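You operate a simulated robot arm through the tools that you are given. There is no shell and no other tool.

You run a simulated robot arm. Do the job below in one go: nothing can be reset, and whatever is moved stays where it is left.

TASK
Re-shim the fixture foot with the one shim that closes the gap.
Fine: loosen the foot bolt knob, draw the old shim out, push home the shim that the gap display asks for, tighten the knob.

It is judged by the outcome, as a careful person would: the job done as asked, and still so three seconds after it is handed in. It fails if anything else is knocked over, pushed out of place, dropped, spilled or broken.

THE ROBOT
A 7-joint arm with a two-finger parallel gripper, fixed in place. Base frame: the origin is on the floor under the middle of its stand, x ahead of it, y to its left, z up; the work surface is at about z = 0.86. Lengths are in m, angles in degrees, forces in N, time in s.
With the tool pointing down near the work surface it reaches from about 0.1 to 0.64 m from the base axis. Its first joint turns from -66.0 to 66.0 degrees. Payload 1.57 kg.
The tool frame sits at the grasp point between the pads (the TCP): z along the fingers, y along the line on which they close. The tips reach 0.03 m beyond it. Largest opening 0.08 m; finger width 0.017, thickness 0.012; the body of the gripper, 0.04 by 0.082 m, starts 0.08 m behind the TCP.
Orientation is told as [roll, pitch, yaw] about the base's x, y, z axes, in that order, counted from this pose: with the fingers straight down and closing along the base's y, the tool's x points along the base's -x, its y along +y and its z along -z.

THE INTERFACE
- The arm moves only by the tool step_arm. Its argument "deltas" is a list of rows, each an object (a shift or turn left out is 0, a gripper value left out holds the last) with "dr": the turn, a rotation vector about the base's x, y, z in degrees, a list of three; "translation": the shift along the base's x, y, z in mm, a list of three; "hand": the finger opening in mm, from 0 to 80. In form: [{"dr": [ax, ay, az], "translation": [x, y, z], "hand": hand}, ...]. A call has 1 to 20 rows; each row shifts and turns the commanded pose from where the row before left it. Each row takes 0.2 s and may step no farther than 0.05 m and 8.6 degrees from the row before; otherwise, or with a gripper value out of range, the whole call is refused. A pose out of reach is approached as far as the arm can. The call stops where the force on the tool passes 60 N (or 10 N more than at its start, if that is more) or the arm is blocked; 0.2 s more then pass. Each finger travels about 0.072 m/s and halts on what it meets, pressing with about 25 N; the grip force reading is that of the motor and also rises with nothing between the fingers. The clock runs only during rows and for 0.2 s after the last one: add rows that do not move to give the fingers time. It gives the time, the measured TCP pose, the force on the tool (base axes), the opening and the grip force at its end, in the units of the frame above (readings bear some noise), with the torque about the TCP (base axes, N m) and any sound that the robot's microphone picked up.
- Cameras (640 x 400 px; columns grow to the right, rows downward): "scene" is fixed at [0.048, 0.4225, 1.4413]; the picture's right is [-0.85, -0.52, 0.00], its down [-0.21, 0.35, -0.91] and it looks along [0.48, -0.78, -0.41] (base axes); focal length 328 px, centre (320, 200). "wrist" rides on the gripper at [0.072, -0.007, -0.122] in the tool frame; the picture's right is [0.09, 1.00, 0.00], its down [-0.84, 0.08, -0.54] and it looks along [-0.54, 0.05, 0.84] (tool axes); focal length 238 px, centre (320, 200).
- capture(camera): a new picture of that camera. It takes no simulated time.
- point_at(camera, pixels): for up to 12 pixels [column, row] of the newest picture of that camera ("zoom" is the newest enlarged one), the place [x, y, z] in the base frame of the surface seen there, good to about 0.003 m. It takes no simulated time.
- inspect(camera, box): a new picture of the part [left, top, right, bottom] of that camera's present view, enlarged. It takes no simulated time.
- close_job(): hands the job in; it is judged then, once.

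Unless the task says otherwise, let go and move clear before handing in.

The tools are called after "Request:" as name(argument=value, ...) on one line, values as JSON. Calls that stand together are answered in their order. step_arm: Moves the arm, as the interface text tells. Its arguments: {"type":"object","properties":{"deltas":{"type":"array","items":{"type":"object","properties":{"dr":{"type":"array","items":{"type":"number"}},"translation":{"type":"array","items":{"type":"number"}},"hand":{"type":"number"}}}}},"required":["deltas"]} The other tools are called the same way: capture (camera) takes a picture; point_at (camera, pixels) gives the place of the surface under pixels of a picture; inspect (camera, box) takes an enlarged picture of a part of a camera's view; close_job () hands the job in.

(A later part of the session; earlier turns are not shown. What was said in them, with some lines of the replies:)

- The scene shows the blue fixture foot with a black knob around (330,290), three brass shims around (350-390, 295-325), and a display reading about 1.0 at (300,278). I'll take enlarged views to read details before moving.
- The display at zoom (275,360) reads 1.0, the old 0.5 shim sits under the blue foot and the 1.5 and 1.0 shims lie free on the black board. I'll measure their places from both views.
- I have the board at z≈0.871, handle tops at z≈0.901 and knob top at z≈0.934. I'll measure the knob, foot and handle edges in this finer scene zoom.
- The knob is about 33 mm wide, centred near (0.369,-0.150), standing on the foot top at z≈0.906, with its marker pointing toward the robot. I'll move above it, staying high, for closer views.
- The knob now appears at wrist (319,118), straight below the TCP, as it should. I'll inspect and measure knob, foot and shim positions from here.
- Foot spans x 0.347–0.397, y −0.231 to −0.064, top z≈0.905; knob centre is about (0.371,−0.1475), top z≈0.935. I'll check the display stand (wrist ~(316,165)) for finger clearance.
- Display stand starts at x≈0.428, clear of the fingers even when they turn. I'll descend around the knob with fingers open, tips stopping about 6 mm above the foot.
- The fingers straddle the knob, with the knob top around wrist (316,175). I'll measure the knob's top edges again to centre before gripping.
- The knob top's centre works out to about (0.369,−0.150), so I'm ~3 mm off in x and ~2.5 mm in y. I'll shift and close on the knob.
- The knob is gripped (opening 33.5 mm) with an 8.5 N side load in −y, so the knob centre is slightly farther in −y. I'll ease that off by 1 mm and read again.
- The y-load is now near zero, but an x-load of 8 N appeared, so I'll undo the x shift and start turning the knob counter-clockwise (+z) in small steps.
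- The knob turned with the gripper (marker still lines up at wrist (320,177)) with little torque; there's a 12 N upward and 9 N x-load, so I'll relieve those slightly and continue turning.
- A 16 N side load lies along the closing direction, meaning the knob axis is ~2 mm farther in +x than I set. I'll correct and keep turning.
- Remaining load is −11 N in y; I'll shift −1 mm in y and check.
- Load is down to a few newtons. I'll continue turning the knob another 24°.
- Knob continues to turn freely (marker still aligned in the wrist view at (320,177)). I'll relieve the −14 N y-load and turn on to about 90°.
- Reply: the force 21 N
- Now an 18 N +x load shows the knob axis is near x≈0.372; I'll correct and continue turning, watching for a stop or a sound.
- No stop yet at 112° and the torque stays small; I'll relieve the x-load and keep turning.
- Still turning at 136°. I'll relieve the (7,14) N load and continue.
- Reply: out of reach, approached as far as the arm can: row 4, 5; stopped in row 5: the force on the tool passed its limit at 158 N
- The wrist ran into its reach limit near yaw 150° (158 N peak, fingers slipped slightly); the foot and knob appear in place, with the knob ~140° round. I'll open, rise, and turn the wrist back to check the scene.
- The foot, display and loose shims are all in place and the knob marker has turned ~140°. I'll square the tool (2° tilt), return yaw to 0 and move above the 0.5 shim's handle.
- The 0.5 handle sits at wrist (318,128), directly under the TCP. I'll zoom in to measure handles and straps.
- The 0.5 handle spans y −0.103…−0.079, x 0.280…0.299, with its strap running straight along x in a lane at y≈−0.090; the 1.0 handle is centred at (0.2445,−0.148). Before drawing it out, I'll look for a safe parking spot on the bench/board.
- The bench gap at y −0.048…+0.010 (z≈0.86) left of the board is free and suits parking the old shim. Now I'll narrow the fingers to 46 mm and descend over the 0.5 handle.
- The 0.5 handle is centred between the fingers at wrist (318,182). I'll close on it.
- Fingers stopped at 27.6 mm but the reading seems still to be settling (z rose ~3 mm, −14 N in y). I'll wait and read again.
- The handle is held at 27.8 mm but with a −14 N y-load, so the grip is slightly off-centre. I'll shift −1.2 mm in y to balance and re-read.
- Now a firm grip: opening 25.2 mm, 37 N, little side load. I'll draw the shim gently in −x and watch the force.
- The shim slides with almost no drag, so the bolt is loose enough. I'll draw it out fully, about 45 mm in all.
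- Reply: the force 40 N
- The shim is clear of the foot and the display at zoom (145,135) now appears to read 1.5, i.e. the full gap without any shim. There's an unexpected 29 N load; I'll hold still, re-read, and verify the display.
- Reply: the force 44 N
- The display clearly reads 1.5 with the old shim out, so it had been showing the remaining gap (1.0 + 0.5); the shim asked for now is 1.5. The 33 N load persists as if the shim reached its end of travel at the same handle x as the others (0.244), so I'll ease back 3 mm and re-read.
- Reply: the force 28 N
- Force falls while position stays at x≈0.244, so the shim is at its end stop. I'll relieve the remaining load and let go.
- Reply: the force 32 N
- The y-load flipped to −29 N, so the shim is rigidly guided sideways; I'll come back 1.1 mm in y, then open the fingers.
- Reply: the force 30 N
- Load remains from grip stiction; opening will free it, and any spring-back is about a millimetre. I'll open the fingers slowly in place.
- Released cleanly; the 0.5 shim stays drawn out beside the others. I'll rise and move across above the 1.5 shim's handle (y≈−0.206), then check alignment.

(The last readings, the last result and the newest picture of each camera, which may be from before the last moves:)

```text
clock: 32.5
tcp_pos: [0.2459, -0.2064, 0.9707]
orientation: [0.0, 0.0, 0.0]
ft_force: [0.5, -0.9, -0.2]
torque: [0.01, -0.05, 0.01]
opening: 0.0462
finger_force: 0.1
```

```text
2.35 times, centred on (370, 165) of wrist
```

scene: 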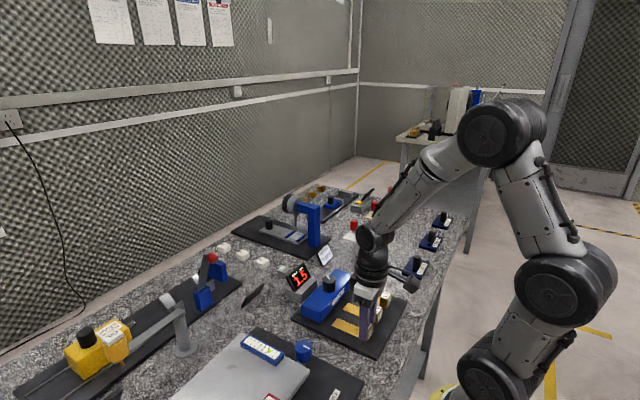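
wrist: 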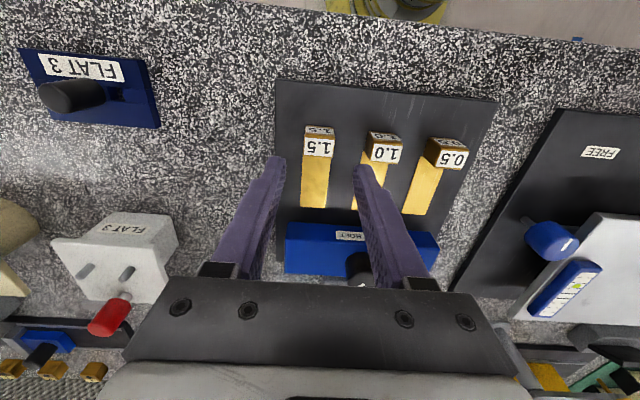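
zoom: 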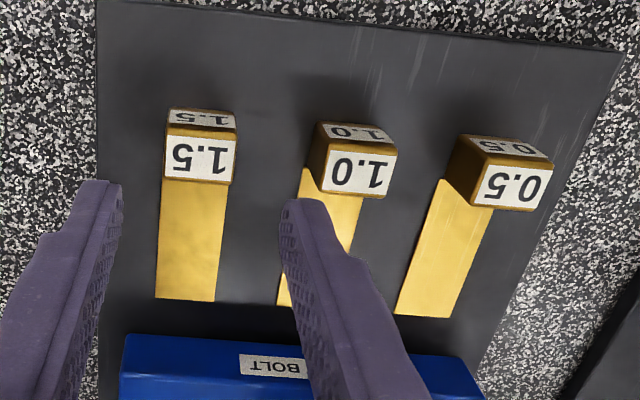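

The 1.5 handle top centre is at wrist (319,147), about 1.3 mm in −y and 2 mm in −x from the TCP. I'll correct, descend over it and close in stages.

Request:
step_arm(deltas=[{"translation": [-1.2, -1.3, -30]}, {"translation": [0, 0, -20]}, {"translation": [0, 0, -13]}, {}, {"hand": 36}, {"hand": 28}, {"hand": 22}, {"hand": 18}, {}, {}])

Request:
capture(camera="wrist")

Request:
inspect(camera="scene", box=[270, 240, 430, 350])

```text
clock: 34.7
tcp_pos: [0.2436, -0.2061, 0.9071]
orientation: [0.0, -0.1, 0.0]
ft_force: [0.6, -11.1, -4.2]
torque: [-0.1, -0.1, 0.07]
opening: 0.0275
finger_force: 5.7
```

```text
taken
```

wrist: 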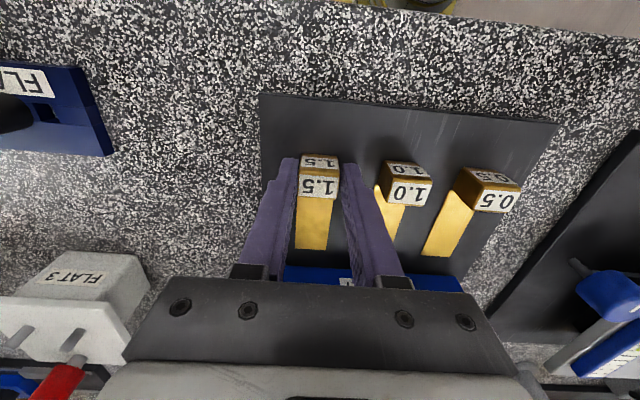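

```text
3.64 times, centred on (350, 295) of scene
```

zoom: 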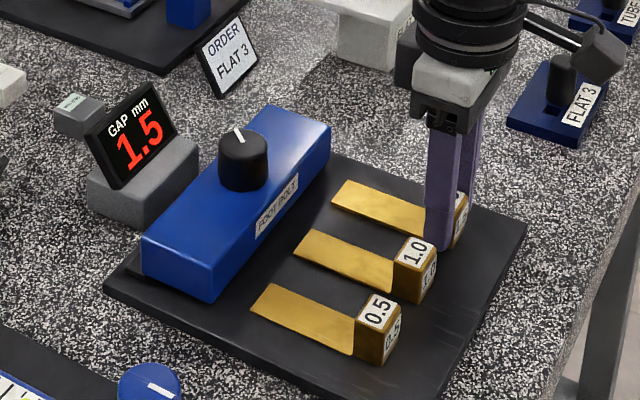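

Same as before: a one-sided contact with −11 N in y. I'll shift −1.2 mm to centre the grip.

Request:
step_arm(deltas=[{"translation": [0, -1.2, 0]}, {}, {}])

```text
clock: 35.5
tcp_pos: [0.2438, -0.207, 0.9077]
orientation: [0.0, 0.0, 0.2]
ft_force: [-0.7, -6.0, -4.7]
torque: [-0.14, -0.03, -0.01]
opening: 0.0256
finger_force: 37.0
```

Firm grip now (25.6 mm, 37 N). I'll push the 1.5 shim in +x and pause before the end of travel.

Request:
step_arm(deltas=[{"translation": [3, -0.2, 0]}, {"translation": [5, 0, 0]}, {"translation": [6, 0, 0]}, {"translation": [6, 0, 0]}, {}])

Request:
inspect(camera="scene", box=[270, 240, 430, 350])

```text
clock: 36.7
tcp_pos: [0.2638, -0.2079, 0.9075]
orientation: [0.1, 0.4, 0.1]
ft_force: [0.9, -8.0, -24.0]
torque: [-0.23, 0.2, -0.08]
opening: 0.0252
finger_force: 36.5
```

```text
3.64 times, centred on (350, 295) of scene
```

zoom: 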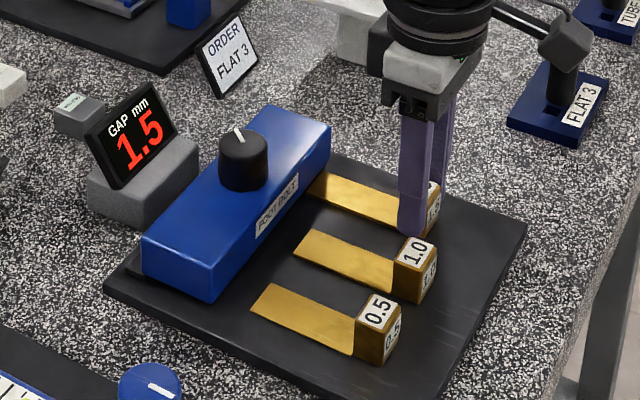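

The shim slides in freely (x-load ~1 N), entering the foot; there's −24 N in z from a slight height mismatch, which I'll ease by lowering 0.8 mm, then continue.

Request:
step_arm(deltas=[{"translation": [0, -0.3, -0.8]}, {}, {"translation": [6, 0, 0]}, {"translation": [6, 0, 0]}, {"translation": [6, 0, 0]}, {}])

Request:
inspect(camera="scene", box=[270, 240, 430, 350])

```text
clock: 38.1
tcp_pos: [0.2823, -0.2081, 0.9086]
orientation: [0.1, 0.1, 0.2]
ft_force: [-0.5, 15.3, 2.0]
torque: [0.32, 0.37, -0.01]
opening: 0.025
finger_force: 37.1
```

```text
3.64 times, centred on (350, 295) of scene
```

zoom: 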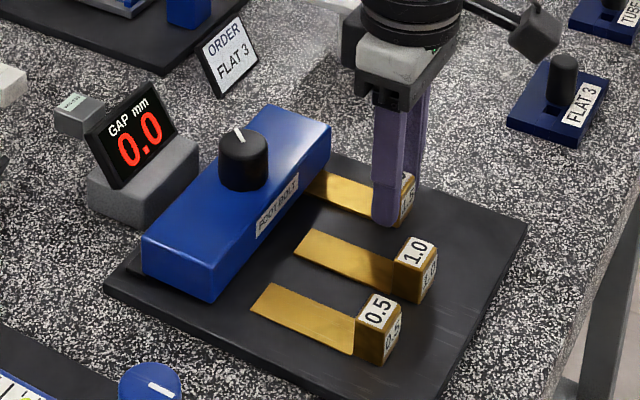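

The display now reads 0.0 at zoom (140,140). I'll keep pushing in small steps until the shim meets its home stop.

Request:
step_arm(deltas=[{"translation": [0, 0.4, 0]}, {"translation": [3, 0, 0]}, {"translation": [3, 0, 0]}, {}])

```text
clock: 39.1
tcp_pos: [0.2884, -0.2073, 0.9085]
orientation: [-0.1, 0.0, 0.1]
ft_force: [-0.5, 16.6, 10.0]
torque: [0.33, 0.16, -0.1]
opening: 0.0251
finger_force: 36.3
```

Request:
step_arm(deltas=[{"translation": [2, 0.4, 0.3]}, {}])

Request:
inspect(camera="scene", box=[270, 240, 430, 350])

```text
clock: 39.7
tcp_pos: [0.2893, -0.2083, 0.9086]
orientation: [0.1, 0.2, 0.1]
ft_force: [-12.1, 9.0, 12.3]
torque: [0.11, -0.12, -0.08]
opening: 0.025
finger_force: 36.7
```

```text
3.64 times, centred on (350, 295) of scene
```

zoom: 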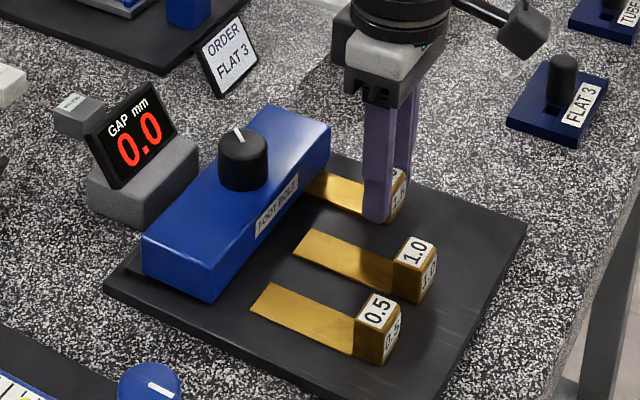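

An opposing −12 N in x appears at x≈0.289, the same handle position the 0.5 shim had when home. One more small push will confirm the stop.

Request:
step_arm(deltas=[{"translation": [1.2, 0, 0]}, {}])

```text
clock: 40.3
tcp_pos: [0.2914, -0.2081, 0.9085]
orientation: [0.3, 0.4, 0.1]
ft_force: [-21.7, 6.0, 15.3]
torque: [-0.02, 0.18, 0.02]
opening: 0.0251
finger_force: 36.9
```

The opposing force rose to −22 N with no real travel: the shim is home. I'll ease the push off and open the fingers.

Request:
step_arm(deltas=[{"translation": [-1.0, 0, 0]}, {"hand": 30}, {"hand": 38}, {"hand": 46}, {}])

Request:
inspect(camera="scene", box=[270, 240, 430, 350])

Request:
capture(camera="wrist")

```text
clock: 41.5
tcp_pos: [0.2907, -0.209, 0.9079]
orientation: [0.1, 0.1, 0.1]
ft_force: [-0.9, 0.2, -0.4]
torque: [-0.01, 0.01, 0.0]
opening: 0.0459
finger_force: 0.0
```

```text
3.64 times, centred on (350, 295) of scene
```

zoom: 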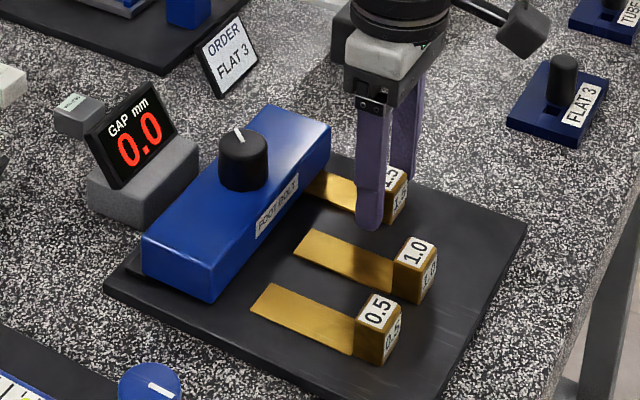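

```text
taken
```

wrist: 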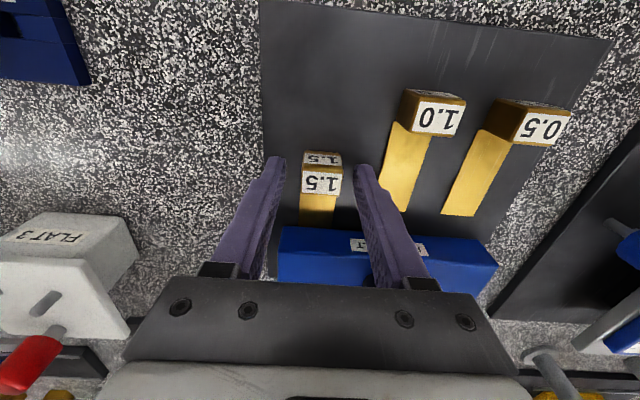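

Display holds 0.0 and the 1.5 shim sits home. Now I'll rise, move over the knob and turn the wrist to about +131° so I can tighten clockwise over a long stroke.

Request:
step_arm(deltas=[{"translation": [0, 0, 40]}, {"translation": [0, 0, 45], "hand": 64}, {"dr": [0, 0, 8.2], "translation": [5.1, 3.6, 0]}, {"dr": [0, 0, 8.2], "translation": [5.1, 3.6, 0]}, {"dr": [0, 0, 8.2], "translation": [5.1, 3.6, 0]}, {"dr": [0, 0, 8.2], "translation": [5.1, 3.6, 0]}, {"dr": [0, 0, 8.2], "translation": [5.1, 3.6, 0]}, {"dr": [0, 0, 8.2], "translation": [5.1, 3.6, 0]}, {"dr": [0, 0, 8.2], "translation": [5.1, 3.6, 0]}, {"dr": [0, 0, 8.2], "translation": [5.1, 3.6, 0]}, {"dr": [0, 0, 8.2], "translation": [5.1, 3.6, 0]}, {"dr": [0, 0, 8.2], "translation": [5.1, 3.6, 0]}, {"dr": [0, 0, 8.2], "translation": [5.1, 3.6, 0]}, {"dr": [0, 0, 8.2], "translation": [5.1, 3.6, 0]}, {"dr": [0, 0, 8.2], "translation": [5.1, 3.6, 0]}, {"dr": [0, 0, 8.2], "translation": [5.1, 3.6, 0]}, {"dr": [0, 0, 8.2], "translation": [5.1, 3.6, 0]}, {"dr": [0, 0, 8.2], "translation": [5.0, 3.6, 0]}, {}])

Request:
capture(camera="wrist")

Request:
inspect(camera="scene", box=[270, 220, 430, 350])

```text
clock: 45.5
tcp_pos: [0.3717, -0.1505, 0.9944]
orientation: [-0.1, 0.2, 131.4]
ft_force: [0.7, 0.4, 0.7]
torque: [0.02, 0.02, -0.02]
opening: 0.064
finger_force: 0.0
```

```text
taken
```

wrist: 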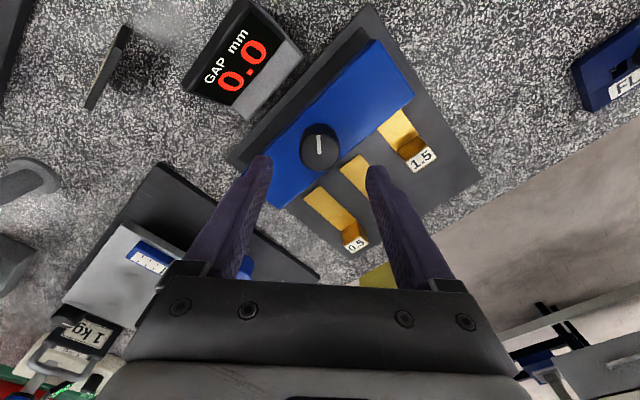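

```text
3.08 times, centred on (350, 285) of scene
```

zoom: 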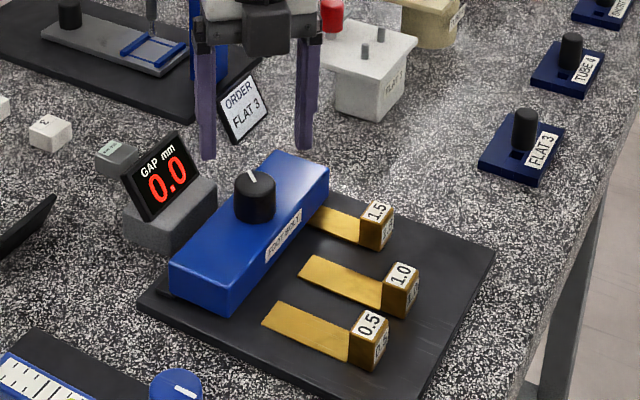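

The knob is at wrist (320,148) with its marker lined up with the tool, so it's ~131° from tight. I'll descend and close on it.

Request:
step_arm(deltas=[{"translation": [0, 0, -30]}, {"translation": [0, 0, -22]}, {}, {"hand": 48}, {"hand": 40}, {"hand": 34}, {"hand": 28}, {"hand": 25}, {}, {}])

Request:
capture(camera="wrist")

```text
clock: 47.7
tcp_pos: [0.3709, -0.1493, 0.9436]
orientation: [0.0, 0.1, 131.3]
ft_force: [12.0, 13.0, -5.9]
torque: [0.01, 0.06, 0.04]
opening: 0.0331
finger_force: 41.6
```

```text
taken
```

wrist: 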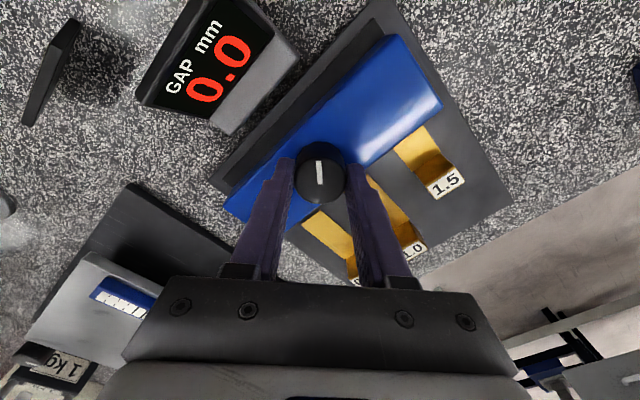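

Gripped at 33 mm with a 17 N load along the closing line. I'll shift ~1.3 mm to relieve it and begin turning clockwise (−z).

Request:
step_arm(deltas=[{"translation": [1.0, 0.9, 0]}, {}, {"dr": [0, 0, -6]}, {"dr": [0, 0, -6]}, {"dr": [0, 0, -6]}, {}])

Request:
capture(camera="wrist")

```text
clock: 49.1
tcp_pos: [0.3718, -0.1484, 0.9424]
orientation: [0.2, 0.1, 113.3]
ft_force: [-11.6, 6.1, 8.2]
torque: [-0.11, -0.18, -0.06]
opening: 0.0335
finger_force: 41.9
```

```text
taken
```

wrist: 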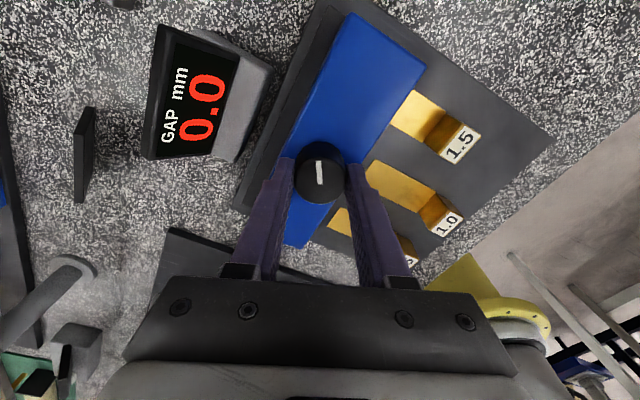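

The knob follows the gripper clockwise (marker still aligned at (320,172)). I'll trim the load and continue.

Request:
step_arm(deltas=[{"translation": [-1.0, 0.4, 0.3]}, {"dr": [0, 0, -6]}, {"dr": [0, 0, -6]}, {"dr": [0, 0, -6]}, {"dr": [0, 0, -6]}, {}])

```text
clock: 50.5
tcp_pos: [0.3723, -0.1482, 0.941]
orientation: [0.0, 0.2, 89.2]
ft_force: [-7.2, 2.9, 3.0]
torque: [0.44, -0.2, 0.02]
opening: 0.0331
finger_force: 41.2
```

Request:
step_arm(deltas=[{"translation": [-0.6, 0, 0]}, {"dr": [0, 0, -6]}, {"dr": [0, 0, -6]}, {"dr": [0, 0, -6]}, {"dr": [0, 0, -6]}, {}])

```text
clock: 51.9
tcp_pos: [0.3727, -0.1491, 0.9425]
orientation: [-0.1, 0.2, 65.2]
ft_force: [11.7, 5.4, -3.3]
torque: [-0.21, 0.18, -0.01]
opening: 0.0328
finger_force: 40.7
```

The knob is halfway back (65°) with only ~13 N side load. I'll trim it and continue clockwise.

Request:
step_arm(deltas=[{"translation": [0.9, 0.2, -0.2]}, {"dr": [0, 0, -6]}, {"dr": [0, 0, -6]}, {"dr": [0, 0, -6]}, {"dr": [0, 0, -6]}, {}])

Request:
capture(camera="wrist")

```text
clock: 53.3
tcp_pos: [0.3737, -0.1489, 0.9431]
orientation: [0.0, 0.1, 41.1]
ft_force: [5.8, 1.9, 8.1]
torque: [0.27, 0.42, -0.02]
opening: 0.033
finger_force: 41.0
```

```text
taken
```

wrist: 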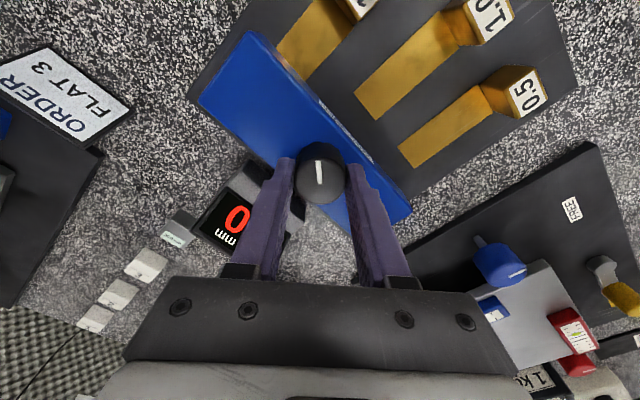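

Knob is at ~41° with low load. I'll continue to about 17°, then approach the tight end in smaller steps.

Request:
step_arm(deltas=[{"translation": [0.5, 0, 0.4]}, {"dr": [0, 0, -6]}, {"dr": [0, 0, -6]}, {"dr": [0, 0, -6]}, {"dr": [0, 0, -6]}, {}])

```text
clock: 54.7
tcp_pos: [0.3727, -0.1498, 0.9424]
orientation: [-0.1, 0.2, 17.3]
ft_force: [-1.0, -3.3, 4.0]
torque: [-0.4, -0.41, -0.02]
opening: 0.033
finger_force: 41.4
```

Request:
step_arm(deltas=[{"dr": [0, 0, -4]}, {"dr": [0, 0, -4]}, {"dr": [0, 0, -4]}, {}])

Request:
capture(camera="wrist")

```text
clock: 55.7
tcp_pos: [0.373, -0.1505, 0.9431]
orientation: [0.0, 0.0, 5.1]
ft_force: [-3.4, -14.7, 6.5]
torque: [0.07, 0.24, -0.01]
opening: 0.033
finger_force: 41.0
```

```text
taken
```

wrist: 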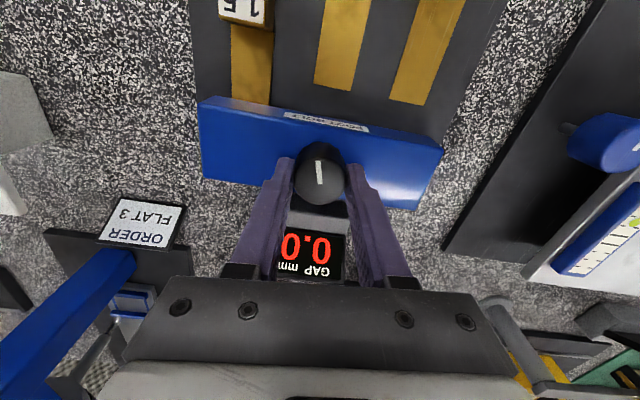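

At ~5° from the original tight mark with the display at 0.0. I'll trim the −15 N y-load and turn in 3° steps past 0, watching for torque about z.

Request:
step_arm(deltas=[{"translation": [0, -1.2, 0.2]}, {"dr": [0, 0, -3]}, {"dr": [0, 0, -3]}, {"dr": [0, 0, -3]}, {}])

Request:
inspect(camera="wrist", box=[240, 120, 400, 220])

```text
clock: 56.9
tcp_pos: [0.3725, -0.1485, 0.9419]
orientation: [0.1, 0.1, -3.7]
ft_force: [2.9, -11.6, -0.2]
torque: [-0.05, 0.67, -0.01]
opening: 0.0334
finger_force: 40.9
```

```text
4.00 times, centred on (320, 170) of wrist
```

zoom: 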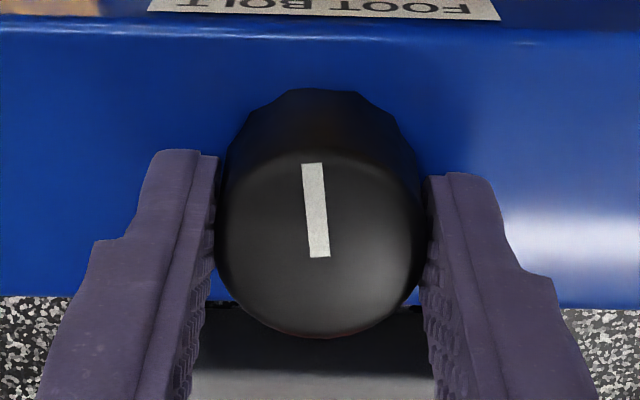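

No tightening torque yet, and the marker at zoom (311,163)-(318,257) leans ~9° relative to the original picture, so the knob still sits about 5° short of its original tight mark. I'll trim the load and keep turning clockwise.

Request:
step_arm(deltas=[{"translation": [0.3, -1.0, 0]}, {"dr": [0, 0, -3]}, {"dr": [0, 0, -3]}, {"dr": [0, 0, -3]}, {}])

Request:
inspect(camera="wrist", box=[240, 120, 400, 220])

Request:
inspect(camera="scene", box=[260, 220, 420, 340])

```text
clock: 58.1
tcp_pos: [0.3732, -0.1507, 0.9415]
orientation: [0.1, 0.1, -12.6]
ft_force: [-1.4, 10.5, 9.3]
torque: [0.08, 0.08, 0.2]
opening: 0.0326
finger_force: 40.9
```

```text
4.00 times, centred on (320, 170) of wrist
```

zoom: 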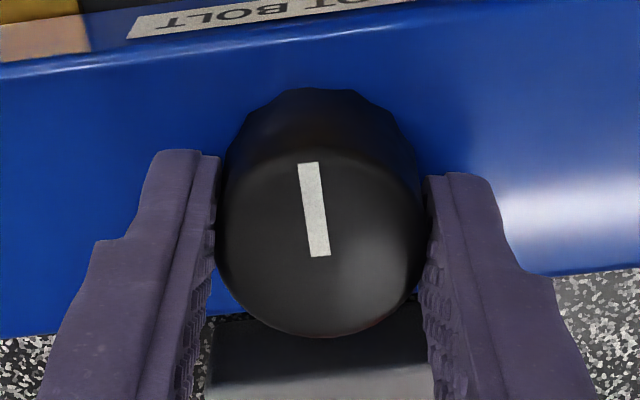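

```text
3.33 times, centred on (340, 280) of scene
```

zoom: 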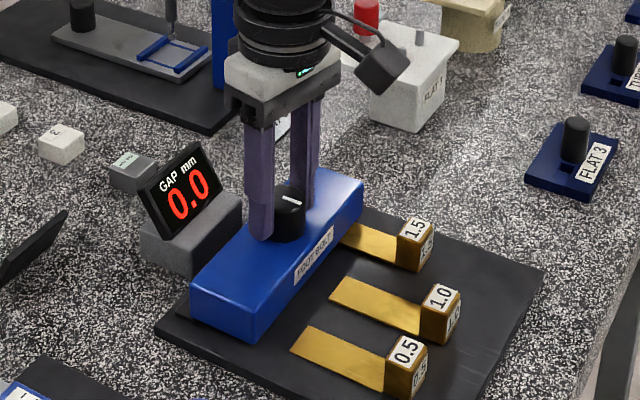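

A torque of +0.2 N·m now resists the turn and the knob is back at its original tight angle (≈0°). I'll turn a few degrees more to snug it and confirm the stop.

Request:
step_arm(deltas=[{"translation": [0, 0.5, 0.2]}, {"dr": [0, 0, -3]}, {"dr": [0, 0, -3]}, {}])

Request:
inspect(camera="wrist", box=[240, 120, 400, 220])

```text
clock: 59.1
tcp_pos: [0.3725, -0.1497, 0.9422]
orientation: [0.3, 0.3, -18.7]
ft_force: [-2.7, 15.6, 3.2]
torque: [0.02, 0.01, 0.95]
opening: 0.0329
finger_force: 41.4
```

```text
4.00 times, centred on (320, 170) of wrist
```

zoom: 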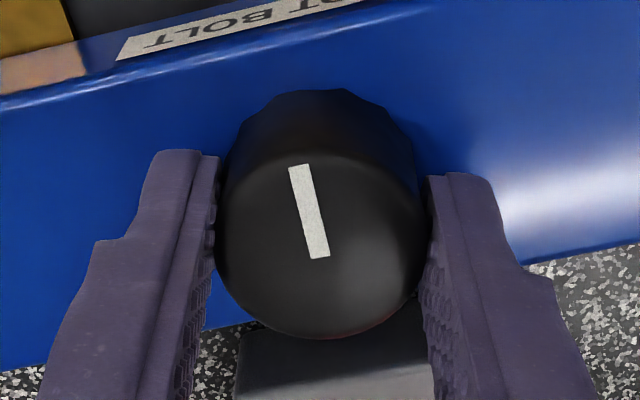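

The torque climbed to 0.95 N·m and the knob stopped turning (marker at the original tight angle), so it is tight. I'll open the fingers without turning back, then rise.

Request:
step_arm(deltas=[{"hand": 45}, {"hand": 64}, {"hand": 64}, {}, {"translation": [0, 0, 30]}, {"translation": [0, 0, 40]}, {"translation": [0, 0, 40]}, {}])

Request:
capture(camera="wrist")

Request:
inspect(camera="scene", box=[260, 220, 420, 340])

```text
clock: 60.9
tcp_pos: [0.3749, -0.15, 1.0538]
orientation: [0.2, 0.1, -18.6]
ft_force: [-0.5, 0.3, -0.1]
torque: [-0.01, 0.03, -0.02]
opening: 0.0642
finger_force: 0.1
```

```text
taken
```

wrist: 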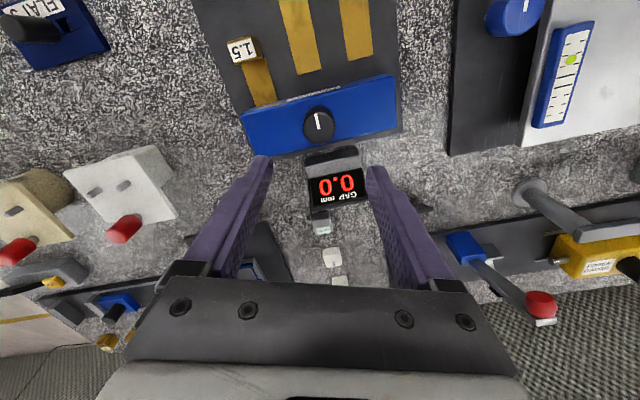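

```text
3.33 times, centred on (340, 280) of scene
```

zoom: 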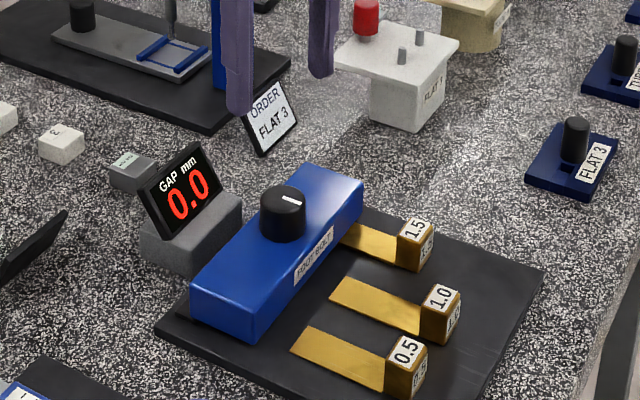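

Display 0.0, 1.5 shim home, knob marker pointing as at the start. I'll compare with the same zoom as at the beginning before handing in.

Request:
inspect(camera="scene", box=[300, 260, 400, 340])

Request:
inspect(camera="wrist", box=[220, 20, 420, 210])

Request:
capture(camera="scene")

```text
5.00 times, centred on (350, 300) of scene
```

zoom: 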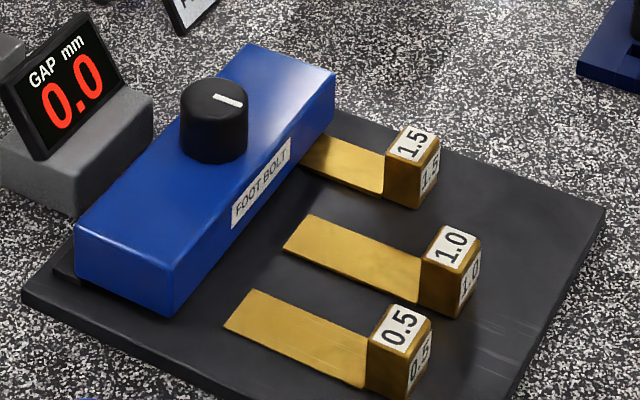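

```text
2.11 times, centred on (320, 115) of wrist
```

zoom: 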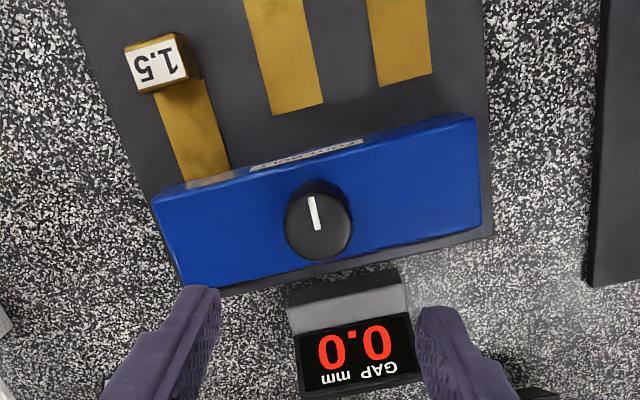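

```text
taken
```

scene: 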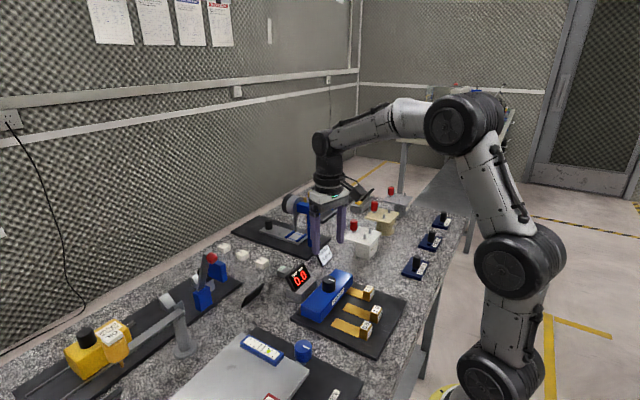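

The marker at zoom (230,100) matches its starting tight position, and the bench is otherwise unchanged. One last check of the handle positions.

Request:
point_at(camera="wrist", pixels=[[243, 48], [262, 95]])

Request:
point_at(camera="scene", pixels=[[368, 289], [376, 309], [366, 325]])

```text
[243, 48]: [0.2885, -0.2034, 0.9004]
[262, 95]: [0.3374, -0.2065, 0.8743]
```

```text
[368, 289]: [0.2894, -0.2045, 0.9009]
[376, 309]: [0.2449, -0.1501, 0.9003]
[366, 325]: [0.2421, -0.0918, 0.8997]
```

The 1.5 handle is at x≈0.289, the same home position the 0.5 shim had. The 1.0 shim is untouched at x≈0.245, the 0.5 is out, the display reads 0.0, the knob is tight and the gripper is clear, so I'll hand in the job.

Request:
close_job()

```text
The job is handed in.
```

The fixture foot is re-shimmed with the 1.5 mm shim, and the gap display now reads 0.0. I've handed the job in, with the gripper open and clear.

- **Which shim:** The display first read 1.0 with the old 0.5 mm shim still in. With that shim drawn out it read 1.5, the full gap, so I used the 1.5 mm shim rather than the 1.0.
- **Seating:** I pushed the 1.5 mm shim in until it met a firm stop. Its handle sits at the same distance from the foot as the old one's did.
- **Knob:** I loosened it by about 135°, then tightened it back to its starting mark against a hard stop, at about 0.95 N·m.
- **Other shims:** The 0.5 mm shim is drawn clear of the foot and resting on the board. The 1.0 mm shim was not touched.

While loosening the knob, the wrist reached the end of its travel and the force on the tool briefly peaked at 158 N. The fingers slipped a little, but the pictures afterwards showed nothing moved or damaged.
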